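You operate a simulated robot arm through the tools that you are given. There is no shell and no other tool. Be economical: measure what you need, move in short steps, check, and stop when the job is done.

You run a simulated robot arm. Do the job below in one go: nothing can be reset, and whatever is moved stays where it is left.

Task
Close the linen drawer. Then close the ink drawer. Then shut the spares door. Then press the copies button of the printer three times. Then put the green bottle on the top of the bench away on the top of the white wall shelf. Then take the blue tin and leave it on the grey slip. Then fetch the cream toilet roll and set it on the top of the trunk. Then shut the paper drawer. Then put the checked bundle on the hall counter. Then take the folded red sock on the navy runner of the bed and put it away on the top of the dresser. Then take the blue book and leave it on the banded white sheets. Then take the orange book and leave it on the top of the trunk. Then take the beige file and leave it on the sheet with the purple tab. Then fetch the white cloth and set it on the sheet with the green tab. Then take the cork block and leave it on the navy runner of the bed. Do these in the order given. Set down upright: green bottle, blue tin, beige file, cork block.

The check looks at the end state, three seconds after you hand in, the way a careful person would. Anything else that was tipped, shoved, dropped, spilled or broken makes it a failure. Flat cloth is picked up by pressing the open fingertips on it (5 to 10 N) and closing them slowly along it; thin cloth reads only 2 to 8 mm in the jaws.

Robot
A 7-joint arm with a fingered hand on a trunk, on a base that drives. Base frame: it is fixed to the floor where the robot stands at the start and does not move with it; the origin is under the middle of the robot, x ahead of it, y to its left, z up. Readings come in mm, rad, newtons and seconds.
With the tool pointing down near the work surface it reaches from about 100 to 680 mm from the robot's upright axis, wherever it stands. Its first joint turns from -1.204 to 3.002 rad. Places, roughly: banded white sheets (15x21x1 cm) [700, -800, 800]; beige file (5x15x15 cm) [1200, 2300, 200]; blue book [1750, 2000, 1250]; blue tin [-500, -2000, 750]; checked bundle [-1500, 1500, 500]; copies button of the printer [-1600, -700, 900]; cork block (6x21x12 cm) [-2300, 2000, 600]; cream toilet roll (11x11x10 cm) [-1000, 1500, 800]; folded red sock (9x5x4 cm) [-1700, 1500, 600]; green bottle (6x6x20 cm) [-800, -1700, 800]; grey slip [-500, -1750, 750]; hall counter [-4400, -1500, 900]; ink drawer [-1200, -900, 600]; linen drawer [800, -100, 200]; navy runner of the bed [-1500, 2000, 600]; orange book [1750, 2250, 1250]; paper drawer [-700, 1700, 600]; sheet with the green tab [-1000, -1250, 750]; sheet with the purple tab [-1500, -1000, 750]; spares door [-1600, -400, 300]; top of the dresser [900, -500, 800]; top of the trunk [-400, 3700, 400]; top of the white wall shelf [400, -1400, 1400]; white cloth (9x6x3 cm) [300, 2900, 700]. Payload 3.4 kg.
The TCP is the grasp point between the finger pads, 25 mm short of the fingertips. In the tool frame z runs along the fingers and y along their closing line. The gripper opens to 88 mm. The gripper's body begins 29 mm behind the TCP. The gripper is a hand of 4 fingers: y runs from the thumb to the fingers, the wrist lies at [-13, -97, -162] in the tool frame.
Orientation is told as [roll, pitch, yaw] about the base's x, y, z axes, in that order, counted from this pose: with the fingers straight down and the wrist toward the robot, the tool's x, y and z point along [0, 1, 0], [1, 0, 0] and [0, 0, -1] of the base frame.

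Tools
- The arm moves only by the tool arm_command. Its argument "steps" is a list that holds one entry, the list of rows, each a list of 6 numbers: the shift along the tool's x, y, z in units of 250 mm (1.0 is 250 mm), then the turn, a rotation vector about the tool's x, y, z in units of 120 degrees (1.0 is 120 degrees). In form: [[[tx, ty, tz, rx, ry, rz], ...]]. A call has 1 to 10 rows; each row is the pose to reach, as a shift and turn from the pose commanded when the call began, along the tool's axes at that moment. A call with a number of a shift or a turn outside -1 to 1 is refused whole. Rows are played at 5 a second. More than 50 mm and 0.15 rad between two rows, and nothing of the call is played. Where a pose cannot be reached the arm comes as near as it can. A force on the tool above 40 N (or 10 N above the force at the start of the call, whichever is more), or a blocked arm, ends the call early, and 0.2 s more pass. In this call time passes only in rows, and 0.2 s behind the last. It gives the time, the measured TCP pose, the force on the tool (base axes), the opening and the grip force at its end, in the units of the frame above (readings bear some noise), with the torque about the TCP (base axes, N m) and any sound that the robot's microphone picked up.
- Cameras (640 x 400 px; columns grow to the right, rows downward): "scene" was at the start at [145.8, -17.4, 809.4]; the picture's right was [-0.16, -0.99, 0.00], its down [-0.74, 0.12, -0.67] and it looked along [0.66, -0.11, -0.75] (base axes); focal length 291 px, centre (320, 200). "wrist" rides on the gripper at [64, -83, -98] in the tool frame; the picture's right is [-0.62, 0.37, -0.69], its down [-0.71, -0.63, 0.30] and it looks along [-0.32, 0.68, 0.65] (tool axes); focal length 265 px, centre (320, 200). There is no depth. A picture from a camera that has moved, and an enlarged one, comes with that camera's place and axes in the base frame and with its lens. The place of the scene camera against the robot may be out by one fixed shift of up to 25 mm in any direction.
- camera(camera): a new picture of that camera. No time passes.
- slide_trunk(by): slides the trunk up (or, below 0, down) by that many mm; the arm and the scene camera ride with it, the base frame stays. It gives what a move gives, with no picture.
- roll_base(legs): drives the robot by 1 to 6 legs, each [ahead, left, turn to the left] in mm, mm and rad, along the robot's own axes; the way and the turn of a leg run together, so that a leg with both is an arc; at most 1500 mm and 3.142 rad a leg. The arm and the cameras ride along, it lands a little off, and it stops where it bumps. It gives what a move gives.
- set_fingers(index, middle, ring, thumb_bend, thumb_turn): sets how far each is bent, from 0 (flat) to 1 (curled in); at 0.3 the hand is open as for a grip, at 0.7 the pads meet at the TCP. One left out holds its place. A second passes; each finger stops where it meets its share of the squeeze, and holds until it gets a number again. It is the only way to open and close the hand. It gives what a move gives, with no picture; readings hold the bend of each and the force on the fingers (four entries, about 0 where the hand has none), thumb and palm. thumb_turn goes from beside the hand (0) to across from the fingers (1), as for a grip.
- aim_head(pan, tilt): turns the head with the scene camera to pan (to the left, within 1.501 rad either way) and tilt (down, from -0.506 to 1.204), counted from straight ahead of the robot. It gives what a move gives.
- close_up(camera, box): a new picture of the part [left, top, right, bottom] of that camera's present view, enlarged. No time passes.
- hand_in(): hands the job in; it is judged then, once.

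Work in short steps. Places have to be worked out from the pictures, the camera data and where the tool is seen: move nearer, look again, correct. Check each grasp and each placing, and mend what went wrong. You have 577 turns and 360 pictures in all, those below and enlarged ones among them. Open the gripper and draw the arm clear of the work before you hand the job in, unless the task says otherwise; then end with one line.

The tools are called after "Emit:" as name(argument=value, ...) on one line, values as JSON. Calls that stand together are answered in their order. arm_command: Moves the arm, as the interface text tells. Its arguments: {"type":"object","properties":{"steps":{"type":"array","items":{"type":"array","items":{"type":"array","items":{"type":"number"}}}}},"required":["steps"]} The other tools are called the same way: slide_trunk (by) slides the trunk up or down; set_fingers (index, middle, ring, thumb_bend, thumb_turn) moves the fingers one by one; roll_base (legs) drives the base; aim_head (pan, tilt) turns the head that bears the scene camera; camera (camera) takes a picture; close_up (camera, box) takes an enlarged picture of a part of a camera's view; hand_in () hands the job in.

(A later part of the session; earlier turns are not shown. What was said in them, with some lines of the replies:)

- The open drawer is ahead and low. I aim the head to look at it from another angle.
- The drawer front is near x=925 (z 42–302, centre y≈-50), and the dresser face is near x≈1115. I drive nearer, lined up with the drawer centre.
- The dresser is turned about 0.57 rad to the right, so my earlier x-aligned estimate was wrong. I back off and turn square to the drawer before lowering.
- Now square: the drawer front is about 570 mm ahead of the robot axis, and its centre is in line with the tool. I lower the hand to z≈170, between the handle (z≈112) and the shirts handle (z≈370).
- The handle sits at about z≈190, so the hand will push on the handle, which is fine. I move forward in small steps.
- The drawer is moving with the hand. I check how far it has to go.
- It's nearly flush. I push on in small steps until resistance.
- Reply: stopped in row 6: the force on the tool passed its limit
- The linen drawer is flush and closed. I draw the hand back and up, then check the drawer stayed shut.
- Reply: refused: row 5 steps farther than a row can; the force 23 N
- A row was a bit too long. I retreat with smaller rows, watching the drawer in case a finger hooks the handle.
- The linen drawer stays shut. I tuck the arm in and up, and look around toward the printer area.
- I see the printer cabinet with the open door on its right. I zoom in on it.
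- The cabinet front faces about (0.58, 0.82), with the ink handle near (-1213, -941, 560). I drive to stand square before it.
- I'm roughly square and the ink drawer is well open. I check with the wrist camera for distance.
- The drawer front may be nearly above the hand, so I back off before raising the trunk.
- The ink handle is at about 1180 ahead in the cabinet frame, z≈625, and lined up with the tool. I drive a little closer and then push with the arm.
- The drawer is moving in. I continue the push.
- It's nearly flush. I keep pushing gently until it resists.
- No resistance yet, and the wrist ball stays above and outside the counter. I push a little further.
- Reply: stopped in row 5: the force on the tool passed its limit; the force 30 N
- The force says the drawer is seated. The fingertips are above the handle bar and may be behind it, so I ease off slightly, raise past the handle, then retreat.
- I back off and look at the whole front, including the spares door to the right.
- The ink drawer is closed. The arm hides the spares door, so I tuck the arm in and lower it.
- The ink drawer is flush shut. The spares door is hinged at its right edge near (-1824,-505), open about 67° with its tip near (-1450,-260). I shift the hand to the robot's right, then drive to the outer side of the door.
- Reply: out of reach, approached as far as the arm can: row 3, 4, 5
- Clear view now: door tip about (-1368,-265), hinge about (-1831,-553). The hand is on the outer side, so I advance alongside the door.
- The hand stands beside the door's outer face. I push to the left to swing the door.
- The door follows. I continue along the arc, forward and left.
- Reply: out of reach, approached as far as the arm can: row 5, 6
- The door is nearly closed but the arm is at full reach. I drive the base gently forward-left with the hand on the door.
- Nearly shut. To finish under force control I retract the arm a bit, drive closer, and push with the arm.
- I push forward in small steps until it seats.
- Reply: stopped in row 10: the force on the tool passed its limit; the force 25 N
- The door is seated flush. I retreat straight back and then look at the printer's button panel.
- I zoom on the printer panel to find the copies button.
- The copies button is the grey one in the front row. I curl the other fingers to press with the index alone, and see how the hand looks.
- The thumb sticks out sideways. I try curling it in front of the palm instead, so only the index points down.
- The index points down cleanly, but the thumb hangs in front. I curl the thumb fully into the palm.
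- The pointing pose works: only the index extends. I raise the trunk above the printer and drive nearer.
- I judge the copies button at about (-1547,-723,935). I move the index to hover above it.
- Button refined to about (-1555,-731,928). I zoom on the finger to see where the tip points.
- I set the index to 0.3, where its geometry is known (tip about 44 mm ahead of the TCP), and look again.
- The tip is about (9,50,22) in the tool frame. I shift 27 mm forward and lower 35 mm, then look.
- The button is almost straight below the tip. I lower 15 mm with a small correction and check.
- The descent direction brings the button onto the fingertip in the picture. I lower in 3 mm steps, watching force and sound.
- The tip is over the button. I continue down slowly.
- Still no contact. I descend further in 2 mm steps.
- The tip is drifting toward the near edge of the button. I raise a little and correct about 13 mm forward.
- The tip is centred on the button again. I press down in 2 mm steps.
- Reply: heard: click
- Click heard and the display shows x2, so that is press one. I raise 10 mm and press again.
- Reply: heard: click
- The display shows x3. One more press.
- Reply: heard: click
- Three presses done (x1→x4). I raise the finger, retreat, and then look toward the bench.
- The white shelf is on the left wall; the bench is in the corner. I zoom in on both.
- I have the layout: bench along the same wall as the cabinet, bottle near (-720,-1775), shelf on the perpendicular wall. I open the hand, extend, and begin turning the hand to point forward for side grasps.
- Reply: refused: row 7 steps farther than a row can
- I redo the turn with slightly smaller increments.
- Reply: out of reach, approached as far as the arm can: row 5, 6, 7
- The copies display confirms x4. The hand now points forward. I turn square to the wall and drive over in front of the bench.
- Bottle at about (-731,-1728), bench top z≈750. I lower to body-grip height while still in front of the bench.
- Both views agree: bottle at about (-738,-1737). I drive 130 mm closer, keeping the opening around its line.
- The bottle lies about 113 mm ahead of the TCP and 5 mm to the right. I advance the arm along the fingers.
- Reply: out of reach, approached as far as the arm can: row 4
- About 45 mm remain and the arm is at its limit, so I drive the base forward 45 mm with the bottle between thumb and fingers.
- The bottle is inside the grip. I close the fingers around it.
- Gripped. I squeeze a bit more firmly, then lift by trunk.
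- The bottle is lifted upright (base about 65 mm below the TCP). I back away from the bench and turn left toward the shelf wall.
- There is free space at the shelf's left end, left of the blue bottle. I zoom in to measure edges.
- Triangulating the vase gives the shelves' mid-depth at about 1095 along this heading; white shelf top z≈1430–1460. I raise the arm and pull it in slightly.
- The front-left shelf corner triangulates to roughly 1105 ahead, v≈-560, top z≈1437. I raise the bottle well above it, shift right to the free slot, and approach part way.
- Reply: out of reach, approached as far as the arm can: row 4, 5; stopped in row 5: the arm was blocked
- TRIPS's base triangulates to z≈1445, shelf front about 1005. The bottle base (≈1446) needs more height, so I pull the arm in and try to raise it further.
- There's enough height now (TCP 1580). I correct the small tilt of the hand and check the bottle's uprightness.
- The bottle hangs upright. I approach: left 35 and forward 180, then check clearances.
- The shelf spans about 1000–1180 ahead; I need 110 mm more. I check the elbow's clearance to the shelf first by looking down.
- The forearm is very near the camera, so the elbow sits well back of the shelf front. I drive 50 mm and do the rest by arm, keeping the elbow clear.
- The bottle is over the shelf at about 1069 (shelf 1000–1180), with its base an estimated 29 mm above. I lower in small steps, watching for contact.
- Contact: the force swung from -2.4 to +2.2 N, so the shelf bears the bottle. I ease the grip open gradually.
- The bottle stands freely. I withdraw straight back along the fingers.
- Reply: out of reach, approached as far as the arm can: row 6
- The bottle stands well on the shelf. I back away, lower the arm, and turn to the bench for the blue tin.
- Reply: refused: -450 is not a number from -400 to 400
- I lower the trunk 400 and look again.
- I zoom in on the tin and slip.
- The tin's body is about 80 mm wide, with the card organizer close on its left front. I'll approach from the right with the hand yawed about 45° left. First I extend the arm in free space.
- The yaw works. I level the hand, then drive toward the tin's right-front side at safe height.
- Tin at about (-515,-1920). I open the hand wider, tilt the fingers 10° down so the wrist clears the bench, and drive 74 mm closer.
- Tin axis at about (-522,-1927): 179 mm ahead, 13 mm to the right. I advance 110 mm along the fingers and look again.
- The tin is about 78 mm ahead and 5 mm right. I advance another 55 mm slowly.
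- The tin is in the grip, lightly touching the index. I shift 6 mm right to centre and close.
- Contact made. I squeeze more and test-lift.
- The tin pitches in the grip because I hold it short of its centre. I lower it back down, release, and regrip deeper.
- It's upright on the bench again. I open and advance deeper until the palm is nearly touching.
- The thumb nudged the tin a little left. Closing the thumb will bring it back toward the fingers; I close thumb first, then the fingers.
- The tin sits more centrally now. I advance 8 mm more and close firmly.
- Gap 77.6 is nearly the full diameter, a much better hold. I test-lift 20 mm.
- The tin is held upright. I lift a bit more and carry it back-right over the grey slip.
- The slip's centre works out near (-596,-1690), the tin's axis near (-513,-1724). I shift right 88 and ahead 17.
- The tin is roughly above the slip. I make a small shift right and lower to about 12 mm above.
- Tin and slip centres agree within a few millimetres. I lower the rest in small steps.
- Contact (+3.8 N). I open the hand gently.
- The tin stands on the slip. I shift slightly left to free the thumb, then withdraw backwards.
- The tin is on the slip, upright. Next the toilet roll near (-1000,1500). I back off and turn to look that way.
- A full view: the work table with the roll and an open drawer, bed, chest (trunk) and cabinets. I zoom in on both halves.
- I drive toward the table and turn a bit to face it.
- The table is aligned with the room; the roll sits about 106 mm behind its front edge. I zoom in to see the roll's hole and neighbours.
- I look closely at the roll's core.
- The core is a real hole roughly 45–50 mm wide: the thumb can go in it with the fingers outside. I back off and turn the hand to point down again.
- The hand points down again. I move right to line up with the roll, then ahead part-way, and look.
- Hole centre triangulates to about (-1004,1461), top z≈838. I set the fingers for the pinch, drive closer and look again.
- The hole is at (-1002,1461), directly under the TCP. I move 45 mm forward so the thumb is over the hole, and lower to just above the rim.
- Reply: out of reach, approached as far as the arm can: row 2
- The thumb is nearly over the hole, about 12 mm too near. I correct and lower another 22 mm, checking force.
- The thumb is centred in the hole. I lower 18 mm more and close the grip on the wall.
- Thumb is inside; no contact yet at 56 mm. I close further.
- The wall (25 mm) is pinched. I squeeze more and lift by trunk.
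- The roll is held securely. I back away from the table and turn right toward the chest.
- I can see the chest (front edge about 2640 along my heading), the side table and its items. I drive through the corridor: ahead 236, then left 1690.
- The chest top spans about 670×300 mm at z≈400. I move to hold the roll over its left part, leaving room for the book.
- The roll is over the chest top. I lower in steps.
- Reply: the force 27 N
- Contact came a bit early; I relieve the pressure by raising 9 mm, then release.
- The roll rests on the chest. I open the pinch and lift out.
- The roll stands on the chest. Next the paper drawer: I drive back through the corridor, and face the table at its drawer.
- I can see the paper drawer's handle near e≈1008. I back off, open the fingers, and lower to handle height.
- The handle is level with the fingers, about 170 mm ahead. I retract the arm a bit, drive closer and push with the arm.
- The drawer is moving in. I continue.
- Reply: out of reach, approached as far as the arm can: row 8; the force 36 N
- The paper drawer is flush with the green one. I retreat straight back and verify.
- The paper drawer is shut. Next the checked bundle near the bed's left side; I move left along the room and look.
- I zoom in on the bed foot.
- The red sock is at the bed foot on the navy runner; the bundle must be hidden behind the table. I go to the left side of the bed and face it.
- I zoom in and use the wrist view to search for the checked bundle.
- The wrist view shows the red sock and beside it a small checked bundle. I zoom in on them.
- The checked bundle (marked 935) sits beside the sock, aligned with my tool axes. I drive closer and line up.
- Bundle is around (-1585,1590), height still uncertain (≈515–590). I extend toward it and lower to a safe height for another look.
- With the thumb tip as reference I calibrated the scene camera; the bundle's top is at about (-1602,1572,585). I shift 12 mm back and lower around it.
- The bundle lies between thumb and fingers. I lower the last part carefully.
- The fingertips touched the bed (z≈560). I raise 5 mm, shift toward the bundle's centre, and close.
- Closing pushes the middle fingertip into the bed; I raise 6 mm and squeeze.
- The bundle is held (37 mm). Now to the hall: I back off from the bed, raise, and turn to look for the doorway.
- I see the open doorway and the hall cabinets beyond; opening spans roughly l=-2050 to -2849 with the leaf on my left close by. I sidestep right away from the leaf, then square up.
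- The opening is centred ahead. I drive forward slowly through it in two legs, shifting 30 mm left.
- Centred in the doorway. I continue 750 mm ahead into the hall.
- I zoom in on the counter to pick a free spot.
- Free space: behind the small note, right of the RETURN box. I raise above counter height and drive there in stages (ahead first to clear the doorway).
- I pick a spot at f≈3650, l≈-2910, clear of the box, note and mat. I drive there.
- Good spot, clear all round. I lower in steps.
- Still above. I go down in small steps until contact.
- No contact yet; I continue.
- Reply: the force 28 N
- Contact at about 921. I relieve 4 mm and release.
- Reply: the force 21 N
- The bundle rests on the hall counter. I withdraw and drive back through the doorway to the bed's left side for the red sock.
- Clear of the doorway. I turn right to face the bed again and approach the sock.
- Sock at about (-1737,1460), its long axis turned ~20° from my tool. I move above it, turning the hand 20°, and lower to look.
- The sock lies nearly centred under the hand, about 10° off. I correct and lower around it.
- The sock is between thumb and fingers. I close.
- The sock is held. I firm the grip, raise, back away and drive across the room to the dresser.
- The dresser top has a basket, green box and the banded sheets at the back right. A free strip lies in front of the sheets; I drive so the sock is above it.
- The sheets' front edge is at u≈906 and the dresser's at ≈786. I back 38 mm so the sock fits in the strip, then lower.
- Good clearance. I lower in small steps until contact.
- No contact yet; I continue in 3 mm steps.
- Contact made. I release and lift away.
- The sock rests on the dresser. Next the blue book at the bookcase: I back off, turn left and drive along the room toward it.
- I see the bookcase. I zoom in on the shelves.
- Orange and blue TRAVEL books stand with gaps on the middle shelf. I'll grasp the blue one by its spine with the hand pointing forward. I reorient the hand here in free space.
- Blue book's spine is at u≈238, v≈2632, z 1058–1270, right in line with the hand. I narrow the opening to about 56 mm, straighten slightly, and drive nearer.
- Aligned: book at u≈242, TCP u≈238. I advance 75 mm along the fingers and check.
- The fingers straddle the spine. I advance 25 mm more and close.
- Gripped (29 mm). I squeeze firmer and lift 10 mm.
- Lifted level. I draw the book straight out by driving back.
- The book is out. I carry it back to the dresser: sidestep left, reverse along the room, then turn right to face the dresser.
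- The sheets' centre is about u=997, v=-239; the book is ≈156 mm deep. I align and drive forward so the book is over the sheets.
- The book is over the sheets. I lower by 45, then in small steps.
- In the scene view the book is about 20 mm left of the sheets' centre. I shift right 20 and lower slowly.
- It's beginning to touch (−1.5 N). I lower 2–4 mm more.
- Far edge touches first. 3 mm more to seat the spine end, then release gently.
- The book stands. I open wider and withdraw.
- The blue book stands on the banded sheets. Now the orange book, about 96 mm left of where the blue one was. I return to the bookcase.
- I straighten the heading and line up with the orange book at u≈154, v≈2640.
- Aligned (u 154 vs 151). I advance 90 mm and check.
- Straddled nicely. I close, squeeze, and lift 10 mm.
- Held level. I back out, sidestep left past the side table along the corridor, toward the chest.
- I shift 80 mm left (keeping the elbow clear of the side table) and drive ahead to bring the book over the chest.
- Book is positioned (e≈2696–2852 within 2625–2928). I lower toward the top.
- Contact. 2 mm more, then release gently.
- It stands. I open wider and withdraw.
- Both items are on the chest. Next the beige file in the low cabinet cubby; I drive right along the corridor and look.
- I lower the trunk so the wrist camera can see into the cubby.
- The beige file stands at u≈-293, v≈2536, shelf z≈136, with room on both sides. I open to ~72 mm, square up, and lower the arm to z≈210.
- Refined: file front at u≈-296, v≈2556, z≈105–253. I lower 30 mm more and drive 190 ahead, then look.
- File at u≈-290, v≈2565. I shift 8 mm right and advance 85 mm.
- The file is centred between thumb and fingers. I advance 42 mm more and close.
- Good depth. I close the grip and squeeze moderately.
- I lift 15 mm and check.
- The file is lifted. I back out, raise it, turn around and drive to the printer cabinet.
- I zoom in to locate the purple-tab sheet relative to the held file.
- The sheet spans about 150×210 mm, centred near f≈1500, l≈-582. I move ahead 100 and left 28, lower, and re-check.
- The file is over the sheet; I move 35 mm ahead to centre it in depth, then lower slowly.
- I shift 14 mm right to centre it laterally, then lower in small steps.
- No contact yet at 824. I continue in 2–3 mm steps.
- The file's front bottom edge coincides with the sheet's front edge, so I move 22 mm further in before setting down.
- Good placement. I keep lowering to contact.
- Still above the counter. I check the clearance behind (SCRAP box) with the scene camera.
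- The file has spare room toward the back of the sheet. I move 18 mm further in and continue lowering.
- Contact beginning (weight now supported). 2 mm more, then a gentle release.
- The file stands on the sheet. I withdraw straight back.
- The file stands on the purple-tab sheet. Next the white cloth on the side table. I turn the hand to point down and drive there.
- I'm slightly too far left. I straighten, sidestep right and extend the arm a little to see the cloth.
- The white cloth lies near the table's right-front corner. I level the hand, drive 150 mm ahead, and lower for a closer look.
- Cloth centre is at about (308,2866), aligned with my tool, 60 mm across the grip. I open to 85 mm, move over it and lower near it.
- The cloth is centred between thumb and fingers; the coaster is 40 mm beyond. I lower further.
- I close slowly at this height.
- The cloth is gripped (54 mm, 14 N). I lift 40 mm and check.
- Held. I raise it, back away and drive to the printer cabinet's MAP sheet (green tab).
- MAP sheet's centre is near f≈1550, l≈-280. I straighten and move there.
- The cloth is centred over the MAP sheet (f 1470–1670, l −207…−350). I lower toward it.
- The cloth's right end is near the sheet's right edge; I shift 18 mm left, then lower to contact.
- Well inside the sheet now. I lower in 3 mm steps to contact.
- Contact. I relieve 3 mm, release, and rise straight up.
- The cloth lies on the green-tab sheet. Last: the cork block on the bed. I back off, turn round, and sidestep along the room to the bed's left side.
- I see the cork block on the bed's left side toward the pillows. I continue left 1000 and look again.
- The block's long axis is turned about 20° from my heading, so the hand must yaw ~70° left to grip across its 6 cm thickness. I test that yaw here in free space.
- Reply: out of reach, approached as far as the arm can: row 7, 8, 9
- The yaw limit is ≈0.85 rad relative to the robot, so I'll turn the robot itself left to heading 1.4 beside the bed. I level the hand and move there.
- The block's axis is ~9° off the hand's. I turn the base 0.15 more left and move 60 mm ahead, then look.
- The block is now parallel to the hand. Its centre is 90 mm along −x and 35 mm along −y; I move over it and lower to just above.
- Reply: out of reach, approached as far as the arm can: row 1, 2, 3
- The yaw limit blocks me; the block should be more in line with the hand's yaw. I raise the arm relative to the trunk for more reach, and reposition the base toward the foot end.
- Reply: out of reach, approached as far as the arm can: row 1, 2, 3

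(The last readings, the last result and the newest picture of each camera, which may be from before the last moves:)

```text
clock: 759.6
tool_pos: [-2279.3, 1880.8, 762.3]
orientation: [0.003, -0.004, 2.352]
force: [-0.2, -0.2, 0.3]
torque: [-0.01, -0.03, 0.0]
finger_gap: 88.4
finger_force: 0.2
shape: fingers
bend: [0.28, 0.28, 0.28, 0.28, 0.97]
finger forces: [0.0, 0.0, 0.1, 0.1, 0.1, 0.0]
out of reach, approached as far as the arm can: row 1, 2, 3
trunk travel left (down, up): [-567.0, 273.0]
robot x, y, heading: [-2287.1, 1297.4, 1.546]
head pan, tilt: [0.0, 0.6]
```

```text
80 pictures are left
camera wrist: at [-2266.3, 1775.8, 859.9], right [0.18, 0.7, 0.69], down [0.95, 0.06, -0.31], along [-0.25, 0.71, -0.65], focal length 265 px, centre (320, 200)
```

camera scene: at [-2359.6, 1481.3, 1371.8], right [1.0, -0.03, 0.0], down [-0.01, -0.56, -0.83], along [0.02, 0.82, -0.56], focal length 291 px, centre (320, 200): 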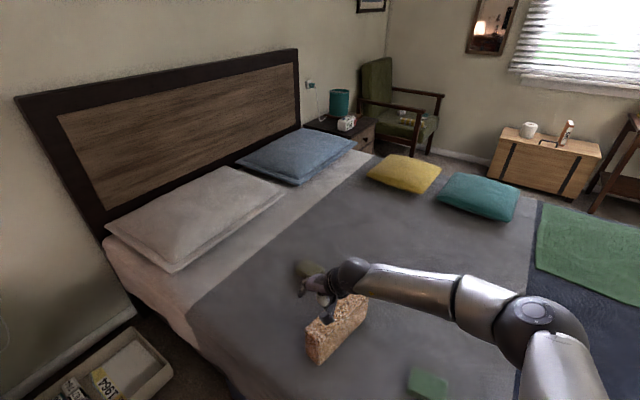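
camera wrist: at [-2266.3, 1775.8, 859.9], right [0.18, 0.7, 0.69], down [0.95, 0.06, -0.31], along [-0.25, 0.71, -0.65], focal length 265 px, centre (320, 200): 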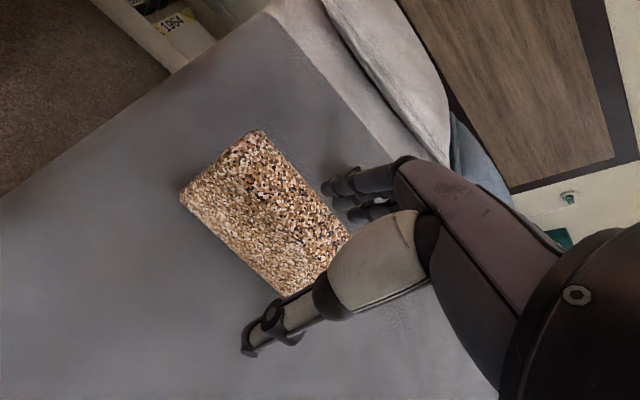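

Yawed reach is insufficient. Better: approach the block end-on along its long axis (heading ≈0.785) with the hand pointing forward, as with the books. I back off and reorient the hand.

Emit:
slide_trunk(by=100)

Emit:
roll_base(legs=[[-200, 0, 0]])

Emit:
arm_command(steps=[[[0, 0, 0, 0, 0, 0.066], [0, 0, 0, 0, 0, 0.132], [0, 0, 0, 0, 0, 0.198], [0, 0, 0, 0, 0, 0.264], [0, 0, 0, 0, 0, 0.33], [0, 0, 0, 0, 0, 0.38]]])

Emit:
arm_command(steps=[[[0, 0, 0, -0.041, 0.041, 0.041], [0, 0, 0, -0.082, 0.082, 0.082], [0, 0, 0, -0.123, 0.123, 0.123], [0, 0, 0, -0.164, 0.164, 0.164], [0, 0, 0, -0.205, 0.205, 0.205], [0, 0, 0, -0.246, 0.246, 0.246], [0, 0, 0, -0.287, 0.287, 0.287]]])

Emit:
arm_command(steps=[[[0, 0, 0, -0.041, 0.041, 0.041], [0, 0, 0, -0.082, 0.082, 0.082], [0, 0, 0, -0.123, 0.123, 0.123], [0, 0, 0, -0.164, 0.164, 0.164], [0, 0, 0, -0.205, 0.205, 0.205], [0, 0, 0, -0.246, 0.246, 0.246], [0, 0, 0, -0.287, 0.287, 0.287]]])

```text
clock: 760.9
tool_pos: [-2279.0, 1879.9, 861.5]
orientation: [0.004, -0.005, 2.353]
force: [0.8, 0.2, -0.2]
torque: [-0.01, -0.03, 0.02]
finger_gap: 88.3
finger_force: 0.0
shape: fingers
bend: [0.28, 0.28, 0.28, 0.28, 0.97]
finger forces: [0.0, 0.0, 0.0, 0.0, 0.0, 0.0]
trunk travel left (down, up): [-667.0, 173.0]
robot x, y, heading: [-2290.2, 1297.3, 1.548]
head pan, tilt: [0.0, 0.6]
```

```text
clock: 762.5
tool_pos: [-2283.5, 1676.8, 861.6]
orientation: [0.003, -0.002, 2.347]
force: [0.5, -0.3, -1.0]
torque: [0.01, -0.03, -0.02]
finger_gap: 88.8
finger_force: 0.2
shape: fingers
bend: [0.28, 0.28, 0.28, 0.28, 0.97]
finger forces: [0.0, 0.0, 0.1, 0.0, 0.0, 0.0]
trunk travel left (down, up): [-667.0, 173.0]
robot x, y, heading: [-2294.2, 1093.8, 1.54]
head pan, tilt: [0.0, 0.6]
```

```text
clock: 763.9
tool_pos: [-2282.3, 1676.9, 861.2]
orientation: [0.005, -0.003, 1.547]
force: [-0.6, -0.8, -0.3]
torque: [0.01, 0.01, -0.01]
finger_gap: 88.2
finger_force: 0.0
shape: fingers
bend: [0.28, 0.28, 0.28, 0.28, 0.97]
finger forces: [0.0, 0.0, 0.0, 0.0, 0.0, 0.1]
trunk travel left (down, up): [-667.0, 173.0]
robot x, y, heading: [-2295.2, 1099.1, 1.536]
head pan, tilt: [0.0, 0.6]
```

```text
clock: 765.5
tool_pos: [-2281.9, 1676.7, 861.5]
orientation: [0.786, -0.338, 0.77]
force: [-0.7, 0.6, 0.9]
torque: [-0.01, -0.01, 0.01]
finger_gap: 88.7
finger_force: 0.1
shape: fingers
bend: [0.28, 0.28, 0.28, 0.28, 0.97]
finger forces: [0.0, 0.1, 0.1, 0.1, 0.1, 0.0]
trunk travel left (down, up): [-667.0, 173.0]
robot x, y, heading: [-2292.1, 1096.4, 1.541]
head pan, tilt: [0.0, 0.6]
```

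```text
clock: 767.1
tool_pos: [-2283.5, 1677.2, 862.0]
orientation: [1.565, -0.001, -0.015]
force: [0.1, -0.3, 0.1]
torque: [0.01, 0.0, -0.01]
finger_gap: 88.4
finger_force: 0.1
shape: fingers
bend: [0.28, 0.28, 0.28, 0.28, 0.97]
finger forces: [0.0, 0.1, 0.1, 0.0, 0.0, 0.0]
trunk travel left (down, up): [-667.0, 173.0]
robot x, y, heading: [-2295.8, 1094.5, 1.536]
head pan, tilt: [0.0, 0.6]
```

Now I turn to heading 0.785 and move to a staging point in line with the block's near end.

Emit:
roll_base(legs=[[0, 0, -0.753], [-212, 0, 0], [0, 617, 0]])

Emit:
camera(camera="scene")

Emit:
camera(camera="wrist")

```text
clock: 773.9
tool_pos: [-2467.4, 1814.7, 861.1]
orientation: [1.563, -0.001, -0.781]
force: [0.1, -0.2, 0.2]
torque: [-0.02, -0.02, 0.01]
finger_gap: 88.4
finger_force: 0.1
shape: fingers
bend: [0.28, 0.28, 0.28, 0.28, 0.97]
finger forces: [0.0, 0.0, 0.0, 0.0, 0.0, 0.0]
trunk travel left (down, up): [-667.0, 173.0]
robot x, y, heading: [-2880.8, 1403.4, 0.766]
head pan, tilt: [0.0, 0.6]
```

```text
79 pictures are left
camera scene: at [-2763.1, 1496.1, 1371.7], right [0.7, -0.72, 0.0], down [-0.4, -0.39, -0.83], along [0.59, 0.58, -0.56], focal length 291 px, centre (320, 200)
```

scene: 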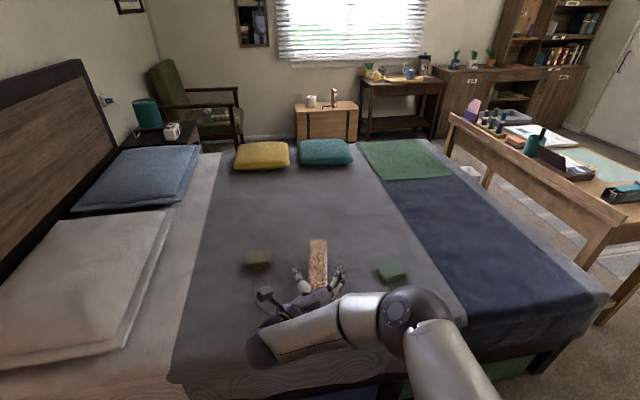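

```text
78 pictures are left
camera wrist: at [-2596.2, 1803.5, 926.2], right [-0.23, -0.76, -0.61], down [-0.24, 0.65, -0.72], along [0.94, -0.02, -0.33], focal length 265 px, centre (320, 200)
```

wrist: 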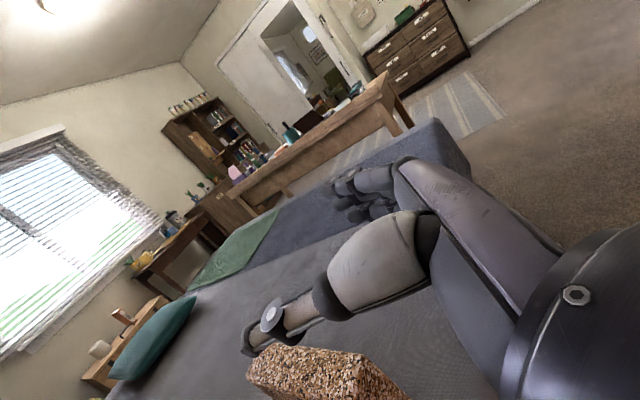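

The block is end-on directly ahead between the two green boxes. I zoom in to measure.

Emit:
close_up(camera="scene", box=[220, 210, 440, 350])

```text
2.86 times, centred on (330, 280) of scene
camera zoom: at [-2763.1, 1496.1, 1371.7], right [0.7, -0.72, 0.0], down [-0.4, -0.39, -0.83], along [0.59, 0.58, -0.56], focal length 832 px, centre (291, -29)
```

zoom: 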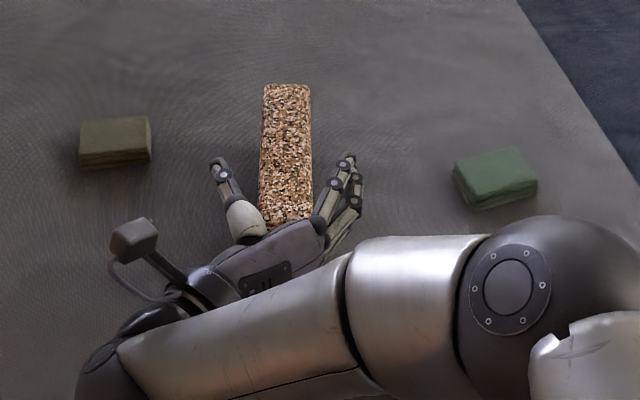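

Near end ≈(-2394,1884), aligned with the hand. I lower to z≈645 and look from the wrist.

Emit:
slide_trunk(by=-214)

Emit:
camera(camera="wrist")

Emit:
close_up(camera="scene", box=[220, 180, 440, 340])

```text
clock: 776.2
tool_pos: [-2467.7, 1814.9, 647.3]
orientation: [1.563, -0.001, -0.78]
force: [-0.4, -0.4, -0.5]
torque: [-0.02, 0.02, -0.01]
finger_gap: 88.4
finger_force: 0.1
shape: fingers
bend: [0.28, 0.28, 0.28, 0.28, 0.97]
finger forces: [0.1, 0.1, 0.0, 0.0, 0.0, 0.1]
trunk travel left (down, up): [-453.0, 387.0]
robot x, y, heading: [-2879.5, 1402.6, 0.771]
head pan, tilt: [0.0, 0.6]
```

```text
76 pictures are left
camera wrist: at [-2596.0, 1803.3, 712.4], right [-0.23, -0.76, -0.61], down [-0.24, 0.66, -0.72], along [0.94, -0.02, -0.33], focal length 265 px, centre (320, 200)
```

wrist: 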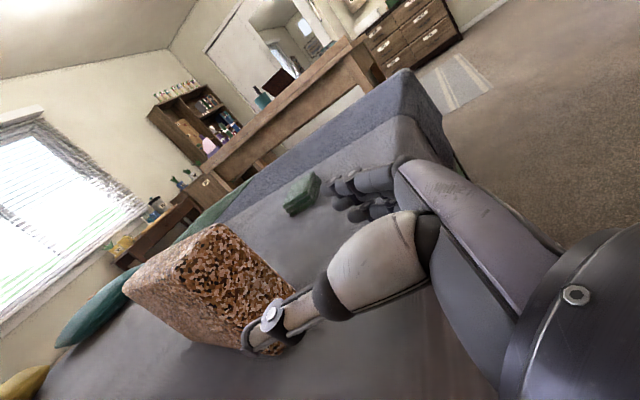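

```text
2.50 times, centred on (330, 260) of scene
camera zoom: at [-2762.8, 1495.7, 1157.8], right [0.7, -0.72, 0.0], down [-0.41, -0.39, -0.83], along [0.59, 0.58, -0.56], focal length 728 px, centre (295, 50)
```

zoom: 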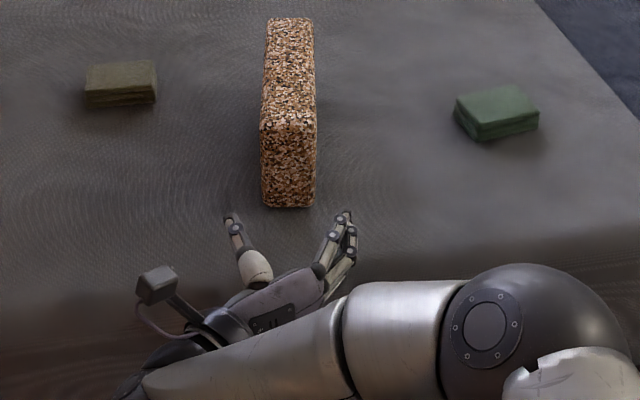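

Perfectly centred; the near end is 115 mm ahead. I drive 75 mm and then advance with the arm.

Emit:
roll_base(legs=[[75, 0, 0]])

Emit:
arm_command(steps=[[[0, 0, 0.08, 0, 0, 0], [0, 0, 0.16, 0, 0, 0], [0, 0, 0.22, 0, 0, 0]]])

Emit:
camera(camera="wrist")

Emit:
close_up(camera="scene", box=[220, 180, 440, 340])

```text
clock: 777.2
tool_pos: [-2414.7, 1866.6, 647.2]
orientation: [1.563, -0.001, -0.781]
force: [-0.7, 0.0, 0.0]
torque: [-0.01, -0.03, 0.01]
finger_gap: 88.3
finger_force: 0.1
shape: fingers
bend: [0.28, 0.28, 0.28, 0.28, 0.97]
finger forces: [0.0, 0.1, 0.0, 0.1, 0.0, 0.0]
trunk travel left (down, up): [-453.0, 387.0]
robot x, y, heading: [-2827.1, 1453.9, 0.775]
head pan, tilt: [0.0, 0.6]
```

```text
clock: 778.0
tool_pos: [-2376.9, 1905.3, 647.4]
orientation: [1.565, -0.002, -0.78]
force: [-0.3, -1.2, -0.4]
torque: [0.02, 0.03, -0.04]
finger_gap: 88.6
finger_force: 0.3
shape: fingers
bend: [0.28, 0.28, 0.28, 0.28, 0.97]
finger forces: [1.0, 0.1, 0.0, 0.0, 0.0, 0.0]
trunk travel left (down, up): [-453.0, 387.0]
robot x, y, heading: [-2829.5, 1457.3, 0.777]
head pan, tilt: [0.0, 0.6]
```

```text
74 pictures are left
camera wrist: at [-2504.9, 1894.2, 712.1], right [-0.23, -0.76, -0.61], down [-0.24, 0.66, -0.72], along [0.94, -0.02, -0.33], focal length 265 px, centre (320, 200)
```

wrist: 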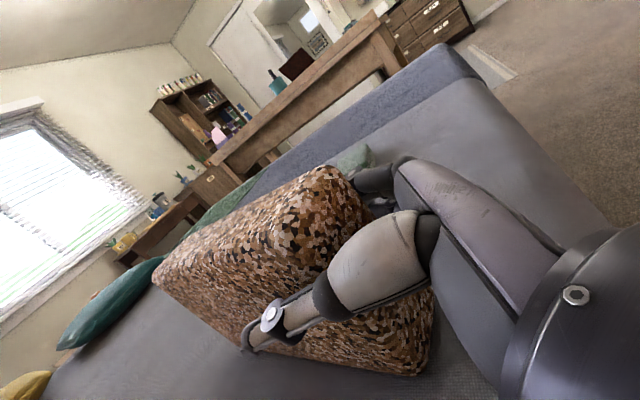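

```text
2.50 times, centred on (330, 260) of scene
camera zoom: at [-2709.7, 1547.5, 1157.8], right [0.7, -0.72, 0.0], down [-0.4, -0.39, -0.83], along [0.59, 0.58, -0.56], focal length 728 px, centre (295, 50)
```

zoom: 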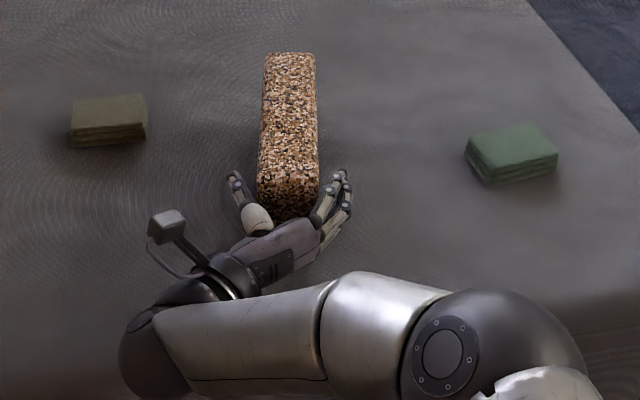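

The block end is inside the grip. I close and squeeze.

Emit:
set_fingers(index=0.42, middle=0.42, ring=0.42, thumb_bend=0.42)

Emit:
set_fingers(index=0.62, middle=0.62, ring=0.62, thumb_bend=0.6)

Emit:
camera(camera="wrist")

```text
clock: 779.0
tool_pos: [-2376.4, 1905.6, 646.7]
orientation: [1.564, -0.002, -0.781]
force: [-0.3, -2.3, 0.6]
torque: [0.07, 0.03, -0.04]
finger_gap: 69.7
finger_force: 8.2
shape: fingers
bend: [0.36, 0.42, 0.42, 0.39, 0.98]
finger forces: [8.6, 0.0, 0.0, 0.0, 7.9, 0.0]
trunk travel left (down, up): [-453.0, 387.0]
robot x, y, heading: [-2829.7, 1458.4, 0.777]
head pan, tilt: [0.0, 0.6]
```

```text
clock: 780.0
tool_pos: [-2374.7, 1905.2, 646.9]
orientation: [1.563, -0.004, -0.78]
force: [2.3, -0.6, 0.1]
torque: [0.0, -0.15, -0.15]
finger_gap: 55.6
finger_force: 32.4
shape: fingers
bend: [0.4, 0.51, 0.49, 0.53, 0.99]
finger forces: [17.6, 7.2, 7.9, 0.0, 32.3, 0.0]
trunk travel left (down, up): [-453.0, 387.0]
robot x, y, heading: [-2829.1, 1456.2, 0.771]
head pan, tilt: [0.0, 0.6]
```

```text
72 pictures are left
camera wrist: at [-2504.7, 1894.1, 712.3], right [-0.23, -0.76, -0.61], down [-0.24, 0.66, -0.72], along [0.94, -0.02, -0.33], focal length 265 px, centre (320, 200)
```

wrist: 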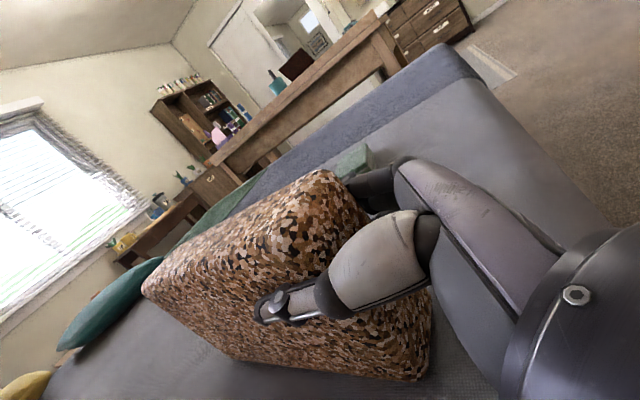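

Gripped at about 32 N. I test-lift 25 mm.

Emit:
slide_trunk(by=25)

Emit:
camera(camera="wrist")

Emit:
close_up(camera="scene", box=[220, 160, 440, 340])

```text
clock: 780.7
tool_pos: [-2375.6, 1906.6, 670.6]
orientation: [1.562, -0.002, -0.778]
force: [1.1, 0.6, -3.2]
torque: [-0.18, 0.17, -0.03]
finger_gap: 55.3
finger_force: 29.2
shape: fingers
bend: [0.41, 0.51, 0.5, 0.52, 1.0]
finger forces: [14.3, 6.6, 7.5, 0.0, 30.7, 0.0]
trunk travel left (down, up): [-478.0, 362.0]
robot x, y, heading: [-2827.4, 1458.6, 0.774]
head pan, tilt: [0.0, 0.6]
```

```text
71 pictures are left
camera wrist: at [-2504.9, 1894.6, 736.5], right [-0.23, -0.76, -0.61], down [-0.24, 0.65, -0.72], along [0.94, -0.02, -0.33], focal length 265 px, centre (320, 200)
```

wrist: 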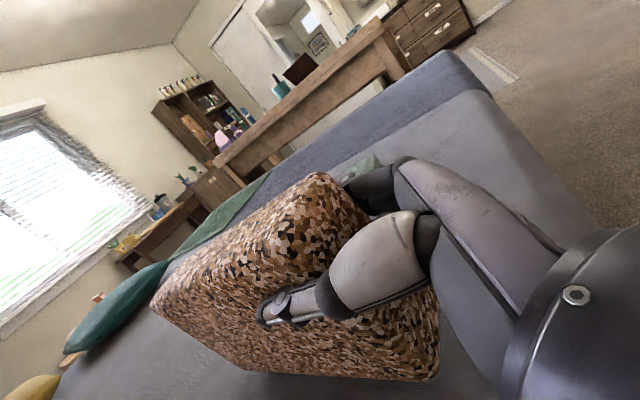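

```text
2.22 times, centred on (330, 250) of scene
camera zoom: at [-2709.1, 1548.3, 1182.7], right [0.7, -0.72, 0.0], down [-0.41, -0.39, -0.82], along [0.59, 0.58, -0.57], focal length 647 px, centre (298, 89)
```

zoom: 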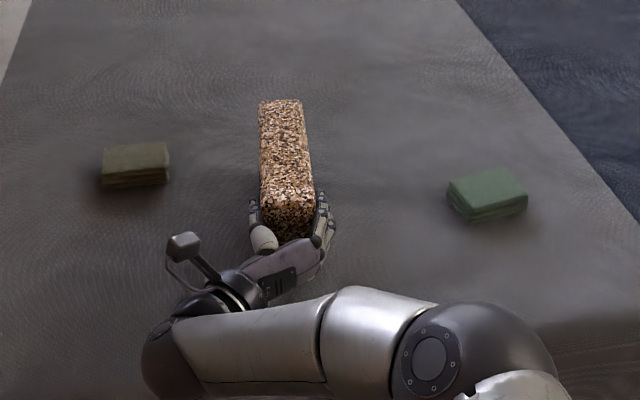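

The block is held level. I raise it, back off, turn square to the bed and sidestep to the navy runner.

Emit:
slide_trunk(by=120)

Emit:
roll_base(legs=[[-200, 0, 0], [0, 0, 0.202], [0, -865, 0]])

Emit:
camera(camera="scene")

Emit:
camera(camera="wrist")

```text
clock: 782.2
tool_pos: [-2376.0, 1905.3, 791.3]
orientation: [1.562, -0.001, -0.78]
force: [0.3, 0.1, -2.9]
torque: [-0.17, 0.17, 0.03]
finger_gap: 55.3
finger_force: 29.1
shape: fingers
bend: [0.41, 0.51, 0.5, 0.52, 1.0]
finger forces: [14.2, 6.6, 7.5, 0.1, 30.7, 0.0]
trunk travel left (down, up): [-598.0, 242.0]
robot x, y, heading: [-2825.3, 1459.7, 0.775]
head pan, tilt: [0.0, 0.6]
```

```text
clock: 788.8
tool_pos: [-1900.9, 1364.8, 790.7]
orientation: [1.565, 0.0, -0.571]
force: [0.4, 0.2, -3.3]
torque: [-0.29, 0.13, 0.02]
finger_gap: 55.2
finger_force: 28.4
shape: fingers
bend: [0.41, 0.51, 0.5, 0.52, 1.0]
finger forces: [14.2, 6.5, 7.2, 0.1, 30.4, 0.0]
trunk travel left (down, up): [-598.0, 242.0]
robot x, y, heading: [-2248.0, 831.7, 0.983]
head pan, tilt: [0.0, 0.6]
```

```text
69 pictures are left
camera scene: at [-2152.6, 941.8, 1302.6], right [0.83, -0.56, 0.0], down [-0.31, -0.47, -0.82], along [0.46, 0.69, -0.57], focal length 291 px, centre (320, 200)
```

scene: 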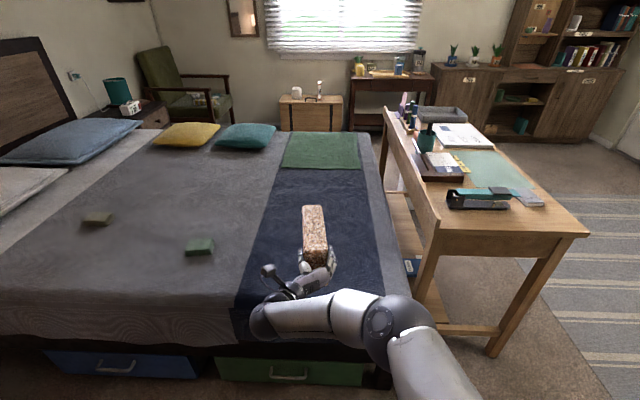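

```text
68 pictures are left
camera wrist: at [-2024.2, 1327.1, 856.8], right [-0.07, -0.79, -0.61], down [-0.37, 0.59, -0.72], along [0.93, 0.18, -0.33], focal length 265 px, centre (320, 200)
```

wrist: 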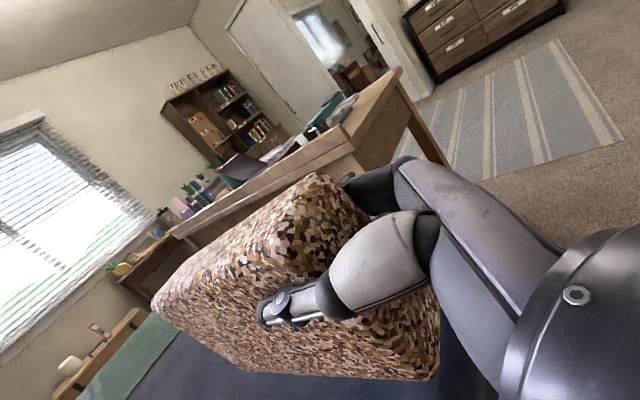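

The block hangs above the navy runner. I drive 165 ahead and lower.

Emit:
roll_base(legs=[[165, 0, 0]])

Emit:
slide_trunk(by=-115)

Emit:
camera(camera="scene")

Emit:
camera(camera="wrist")

```text
clock: 790.2
tool_pos: [-1809.8, 1504.0, 790.7]
orientation: [1.562, -0.002, -0.569]
force: [0.7, -0.7, -2.7]
torque: [-0.26, 0.07, -0.02]
finger_gap: 55.0
finger_force: 29.1
shape: fingers
bend: [0.41, 0.51, 0.5, 0.52, 1.0]
finger forces: [14.1, 6.6, 7.2, 0.1, 30.2, 0.0]
trunk travel left (down, up): [-598.0, 242.0]
robot x, y, heading: [-2156.4, 969.8, 0.981]
head pan, tilt: [0.0, 0.6]
```

```text
clock: 791.7
tool_pos: [-1810.0, 1503.4, 676.4]
orientation: [1.562, -0.002, -0.571]
force: [0.2, 1.0, -2.9]
torque: [-0.27, 0.12, 0.01]
finger_gap: 55.1
finger_force: 29.1
shape: fingers
bend: [0.41, 0.51, 0.5, 0.52, 1.0]
finger forces: [14.3, 6.6, 7.2, 0.0, 30.3, 0.0]
trunk travel left (down, up): [-483.0, 357.0]
robot x, y, heading: [-2157.1, 966.7, 0.986]
head pan, tilt: [0.0, 0.6]
```

```text
67 pictures are left
camera scene: at [-2061.3, 1079.6, 1187.7], right [0.83, -0.55, 0.0], down [-0.31, -0.47, -0.82], along [0.46, 0.69, -0.57], focal length 291 px, centre (320, 200)
```

scene: 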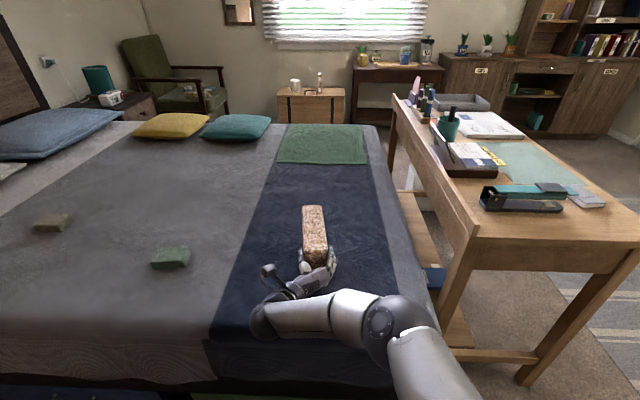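

```text
66 pictures are left
camera wrist: at [-1933.2, 1465.0, 741.8], right [-0.06, -0.79, -0.61], down [-0.37, 0.59, -0.72], along [0.93, 0.18, -0.33], focal length 265 px, centre (320, 200)
```

wrist: 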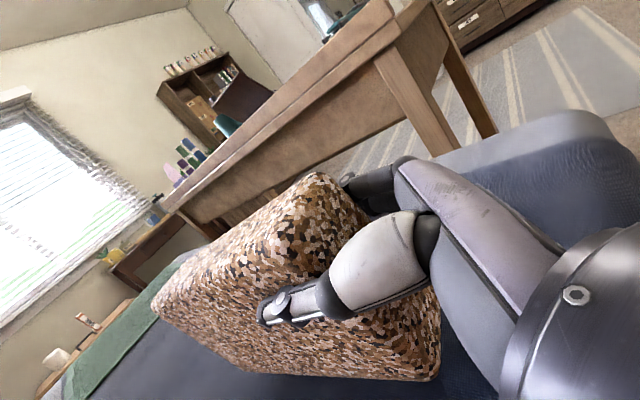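

Well inside the runner. I lower in small steps until contact.

Emit:
arm_command(steps=[[[-0.024, 0, 0, 0, 0, 0], [-0.048, 0, 0, 0, 0, 0], [-0.068, 0, 0, 0, 0, 0], [-0.084, 0, 0, 0, 0, 0]]])

```text
clock: 792.7
tool_pos: [-1810.8, 1502.1, 656.6]
orientation: [1.563, -0.002, -0.569]
force: [-0.5, -1.6, -0.5]
torque: [0.02, 0.0, -0.04]
finger_gap: 55.2
finger_force: 30.1
shape: fingers
bend: [0.41, 0.51, 0.5, 0.52, 0.99]
finger forces: [16.3, 6.6, 7.0, 0.1, 30.7, 0.1]
trunk travel left (down, up): [-483.0, 357.0]
robot x, y, heading: [-2152.5, 968.0, 0.988]
head pan, tilt: [0.0, 0.6]
```

The far end touches. I lower a few mm more so the near end seats too.

Emit:
arm_command(steps=[[[-0.008, 0, 0, 0, 0, 0], [-0.016, 0, 0, 0, 0, 0]]])

Emit:
camera(camera="wrist")

```text
clock: 793.3
tool_pos: [-1809.9, 1502.2, 652.6]
orientation: [1.564, -0.002, -0.57]
force: [-1.3, -0.9, 0.0]
torque: [0.15, -0.11, 0.0]
finger_gap: 55.1
finger_force: 30.9
shape: fingers
bend: [0.41, 0.52, 0.5, 0.52, 0.99]
finger forces: [16.5, 6.5, 7.1, 0.1, 31.2, 0.0]
trunk travel left (down, up): [-483.0, 357.0]
robot x, y, heading: [-2158.3, 965.7, 0.98]
head pan, tilt: [0.0, 0.6]
```

```text
65 pictures are left
camera wrist: at [-1933.8, 1464.4, 717.5], right [-0.06, -0.79, -0.61], down [-0.37, 0.59, -0.72], along [0.93, 0.18, -0.33], focal length 265 px, centre (320, 200)
```

wrist: 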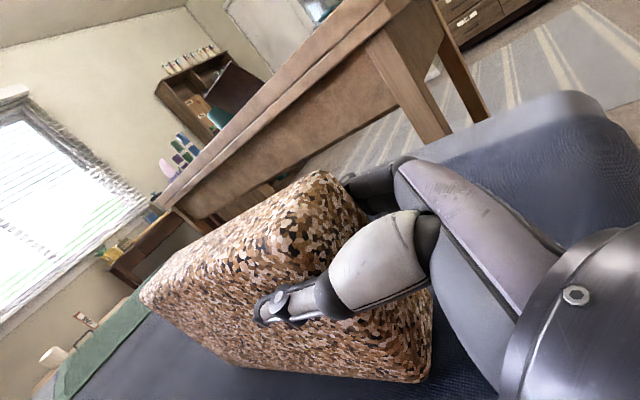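

One more 4 mm, then gradual release.

Emit:
arm_command(steps=[[[-0.008, 0, 0, 0, 0, 0], [-0.018, 0, 0, 0, 0, 0]]])

Emit:
set_fingers(index=0.36, middle=0.42, ring=0.42, thumb_bend=0.45)

Emit:
camera(camera="wrist")

```text
clock: 793.9
tool_pos: [-1811.1, 1501.8, 649.2]
orientation: [1.566, -0.001, -0.568]
force: [0.2, 0.6, 4.4]
torque: [0.15, -0.23, -0.02]
finger_gap: 55.2
finger_force: 30.6
shape: fingers
bend: [0.41, 0.52, 0.5, 0.52, 0.99]
finger forces: [16.6, 6.5, 7.3, 0.0, 31.2, 0.1]
trunk travel left (down, up): [-483.0, 357.0]
robot x, y, heading: [-2157.2, 970.8, 0.982]
head pan, tilt: [0.0, 0.6]
```

```text
clock: 794.9
tool_pos: [-1811.6, 1502.0, 647.4]
orientation: [1.565, 0.0, -0.568]
force: [-3.8, 0.4, 5.3]
torque: [-0.02, 0.14, 0.04]
finger_gap: 69.6
finger_force: 6.1
shape: fingers
bend: [0.34, 0.42, 0.42, 0.44, 0.98]
finger forces: [3.9, 0.0, 0.0, 0.1, 8.1, 0.1]
trunk travel left (down, up): [-483.0, 357.0]
robot x, y, heading: [-2158.9, 970.1, 0.983]
head pan, tilt: [0.0, 0.6]
```

```text
64 pictures are left
camera wrist: at [-1934.7, 1464.0, 713.3], right [-0.06, -0.79, -0.61], down [-0.37, 0.59, -0.72], along [0.93, 0.18, -0.33], focal length 265 px, centre (320, 200)
```

wrist: 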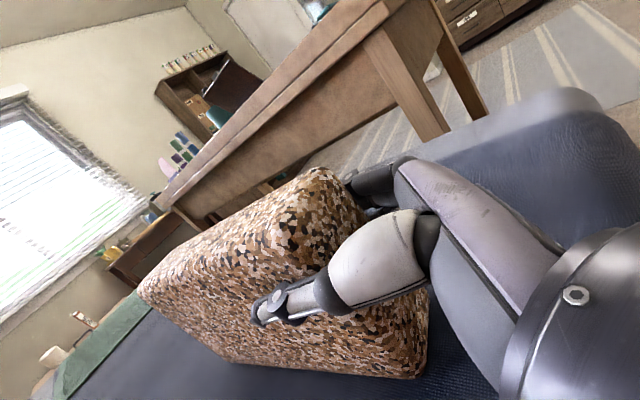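

The index and thumb still press. I open all evenly to free the block.

Emit:
set_fingers(index=0.24, middle=0.28, ring=0.28, thumb_bend=0.3)

Emit:
camera(camera="wrist")

Emit:
close_up(camera="scene", box=[200, 160, 440, 360])

```text
clock: 795.9
tool_pos: [-1809.6, 1502.2, 647.1]
orientation: [1.565, -0.001, -0.568]
force: [0.1, -0.5, -0.3]
torque: [-0.02, -0.01, -0.02]
finger_gap: 92.1
finger_force: 0.0
shape: fingers
bend: [0.24, 0.28, 0.28, 0.3, 0.98]
finger forces: [0.0, 0.0, 0.0, 0.1, 0.1, 0.1]
trunk travel left (down, up): [-483.0, 357.0]
robot x, y, heading: [-2152.9, 970.7, 0.982]
head pan, tilt: [0.0, 0.6]
```

```text
63 pictures are left
camera wrist: at [-1933.9, 1464.3, 712.7], right [-0.06, -0.79, -0.61], down [-0.37, 0.59, -0.72], along [0.93, 0.18, -0.33], focal length 265 px, centre (320, 200)
```

wrist: 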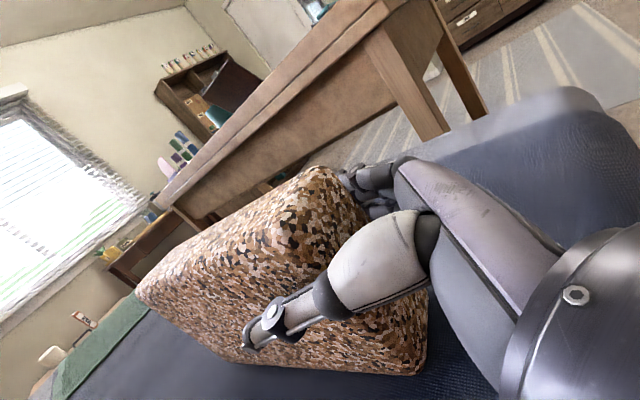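

```text
2.00 times, centred on (320, 260) of scene
camera zoom: at [-2061.5, 1079.1, 1187.7], right [0.83, -0.55, 0.0], down [-0.31, -0.47, -0.83], along [0.46, 0.69, -0.56], focal length 583 px, centre (320, 80)
```

zoom: 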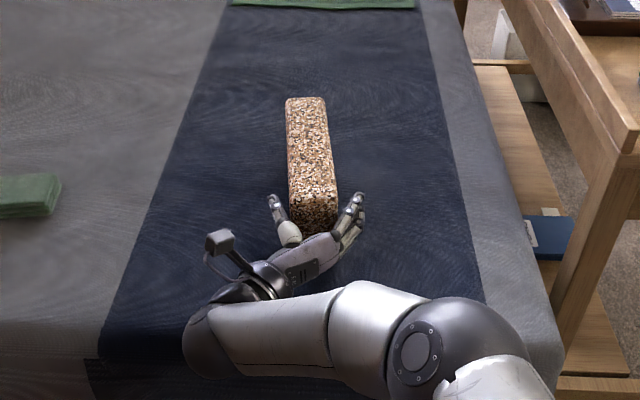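

The block stands on the runner. I withdraw straight back and check.

Emit:
arm_command(steps=[[[0, 0, -0.08, 0, 0, 0], [0, 0, -0.16, 0, 0, 0], [0, 0, -0.26, 0, 0, 0], [0, 0, -0.38, 0, 0, 0], [0.06, 0, -0.48, 0, 0, 0]]])

Emit:
roll_base(legs=[[-300, 0, 0]])

Emit:
slide_trunk(by=200)

Emit:
camera(camera="scene")

```text
clock: 797.1
tool_pos: [-1875.0, 1400.9, 663.6]
orientation: [1.565, -0.001, -0.571]
force: [0.9, -0.8, 0.8]
torque: [-0.03, 0.03, 0.0]
finger_gap: 91.9
finger_force: 0.1
shape: fingers
bend: [0.24, 0.28, 0.28, 0.3, 0.98]
finger forces: [0.1, 0.1, 0.0, 0.0, 0.0, 0.1]
trunk travel left (down, up): [-483.0, 357.0]
robot x, y, heading: [-2158.0, 970.8, 0.987]
head pan, tilt: [0.0, 0.6]
```

```text
clock: 799.1
tool_pos: [-2041.4, 1153.1, 662.9]
orientation: [1.565, -0.002, -0.565]
force: [0.5, 0.2, 0.0]
torque: [0.01, -0.04, 0.02]
finger_gap: 92.0
finger_force: 0.0
shape: fingers
bend: [0.24, 0.28, 0.28, 0.3, 0.98]
finger forces: [0.0, 0.0, 0.1, 0.1, 0.1, 0.0]
trunk travel left (down, up): [-483.0, 357.0]
robot x, y, heading: [-2320.6, 715.9, 0.99]
head pan, tilt: [0.0, 0.6]
```

```text
clock: 801.3
tool_pos: [-2041.9, 1152.4, 862.0]
orientation: [1.563, -0.002, -0.566]
force: [-0.5, -0.6, -0.3]
torque: [0.03, 0.03, -0.01]
finger_gap: 92.0
finger_force: 0.1
shape: fingers
bend: [0.24, 0.28, 0.28, 0.3, 0.98]
finger forces: [0.1, 0.0, 0.0, 0.0, 0.0, 0.0]
trunk travel left (down, up): [-683.0, 157.0]
robot x, y, heading: [-2321.9, 720.9, 0.988]
head pan, tilt: [0.0, 0.6]
```

```text
61 pictures are left
camera scene: at [-2227.9, 829.3, 1387.7], right [0.83, -0.55, 0.0], down [-0.31, -0.47, -0.82], along [0.45, 0.69, -0.57], focal length 291 px, centre (320, 200)
```

scene: 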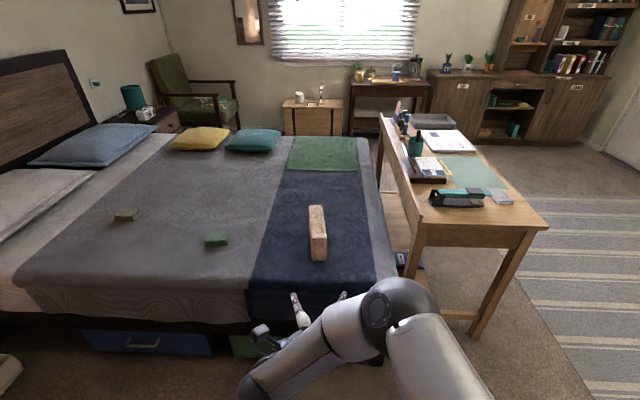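

The cork block stands upright on the navy runner and the arm is clear with the hand open. All tasks are done and the earlier pictures showed the drawers and door shut, so I hand in.

Emit:
hand_in()

```text
The job is handed in.
```

I carried out all fifteen steps in the order given, and the job is handed in. The green bottle, blue tin, beige file and cork block were all set down upright. One thing to know: while I was gripping the blue tin it slid about 25 mm on the bench, and I did not see it touch the card holder.
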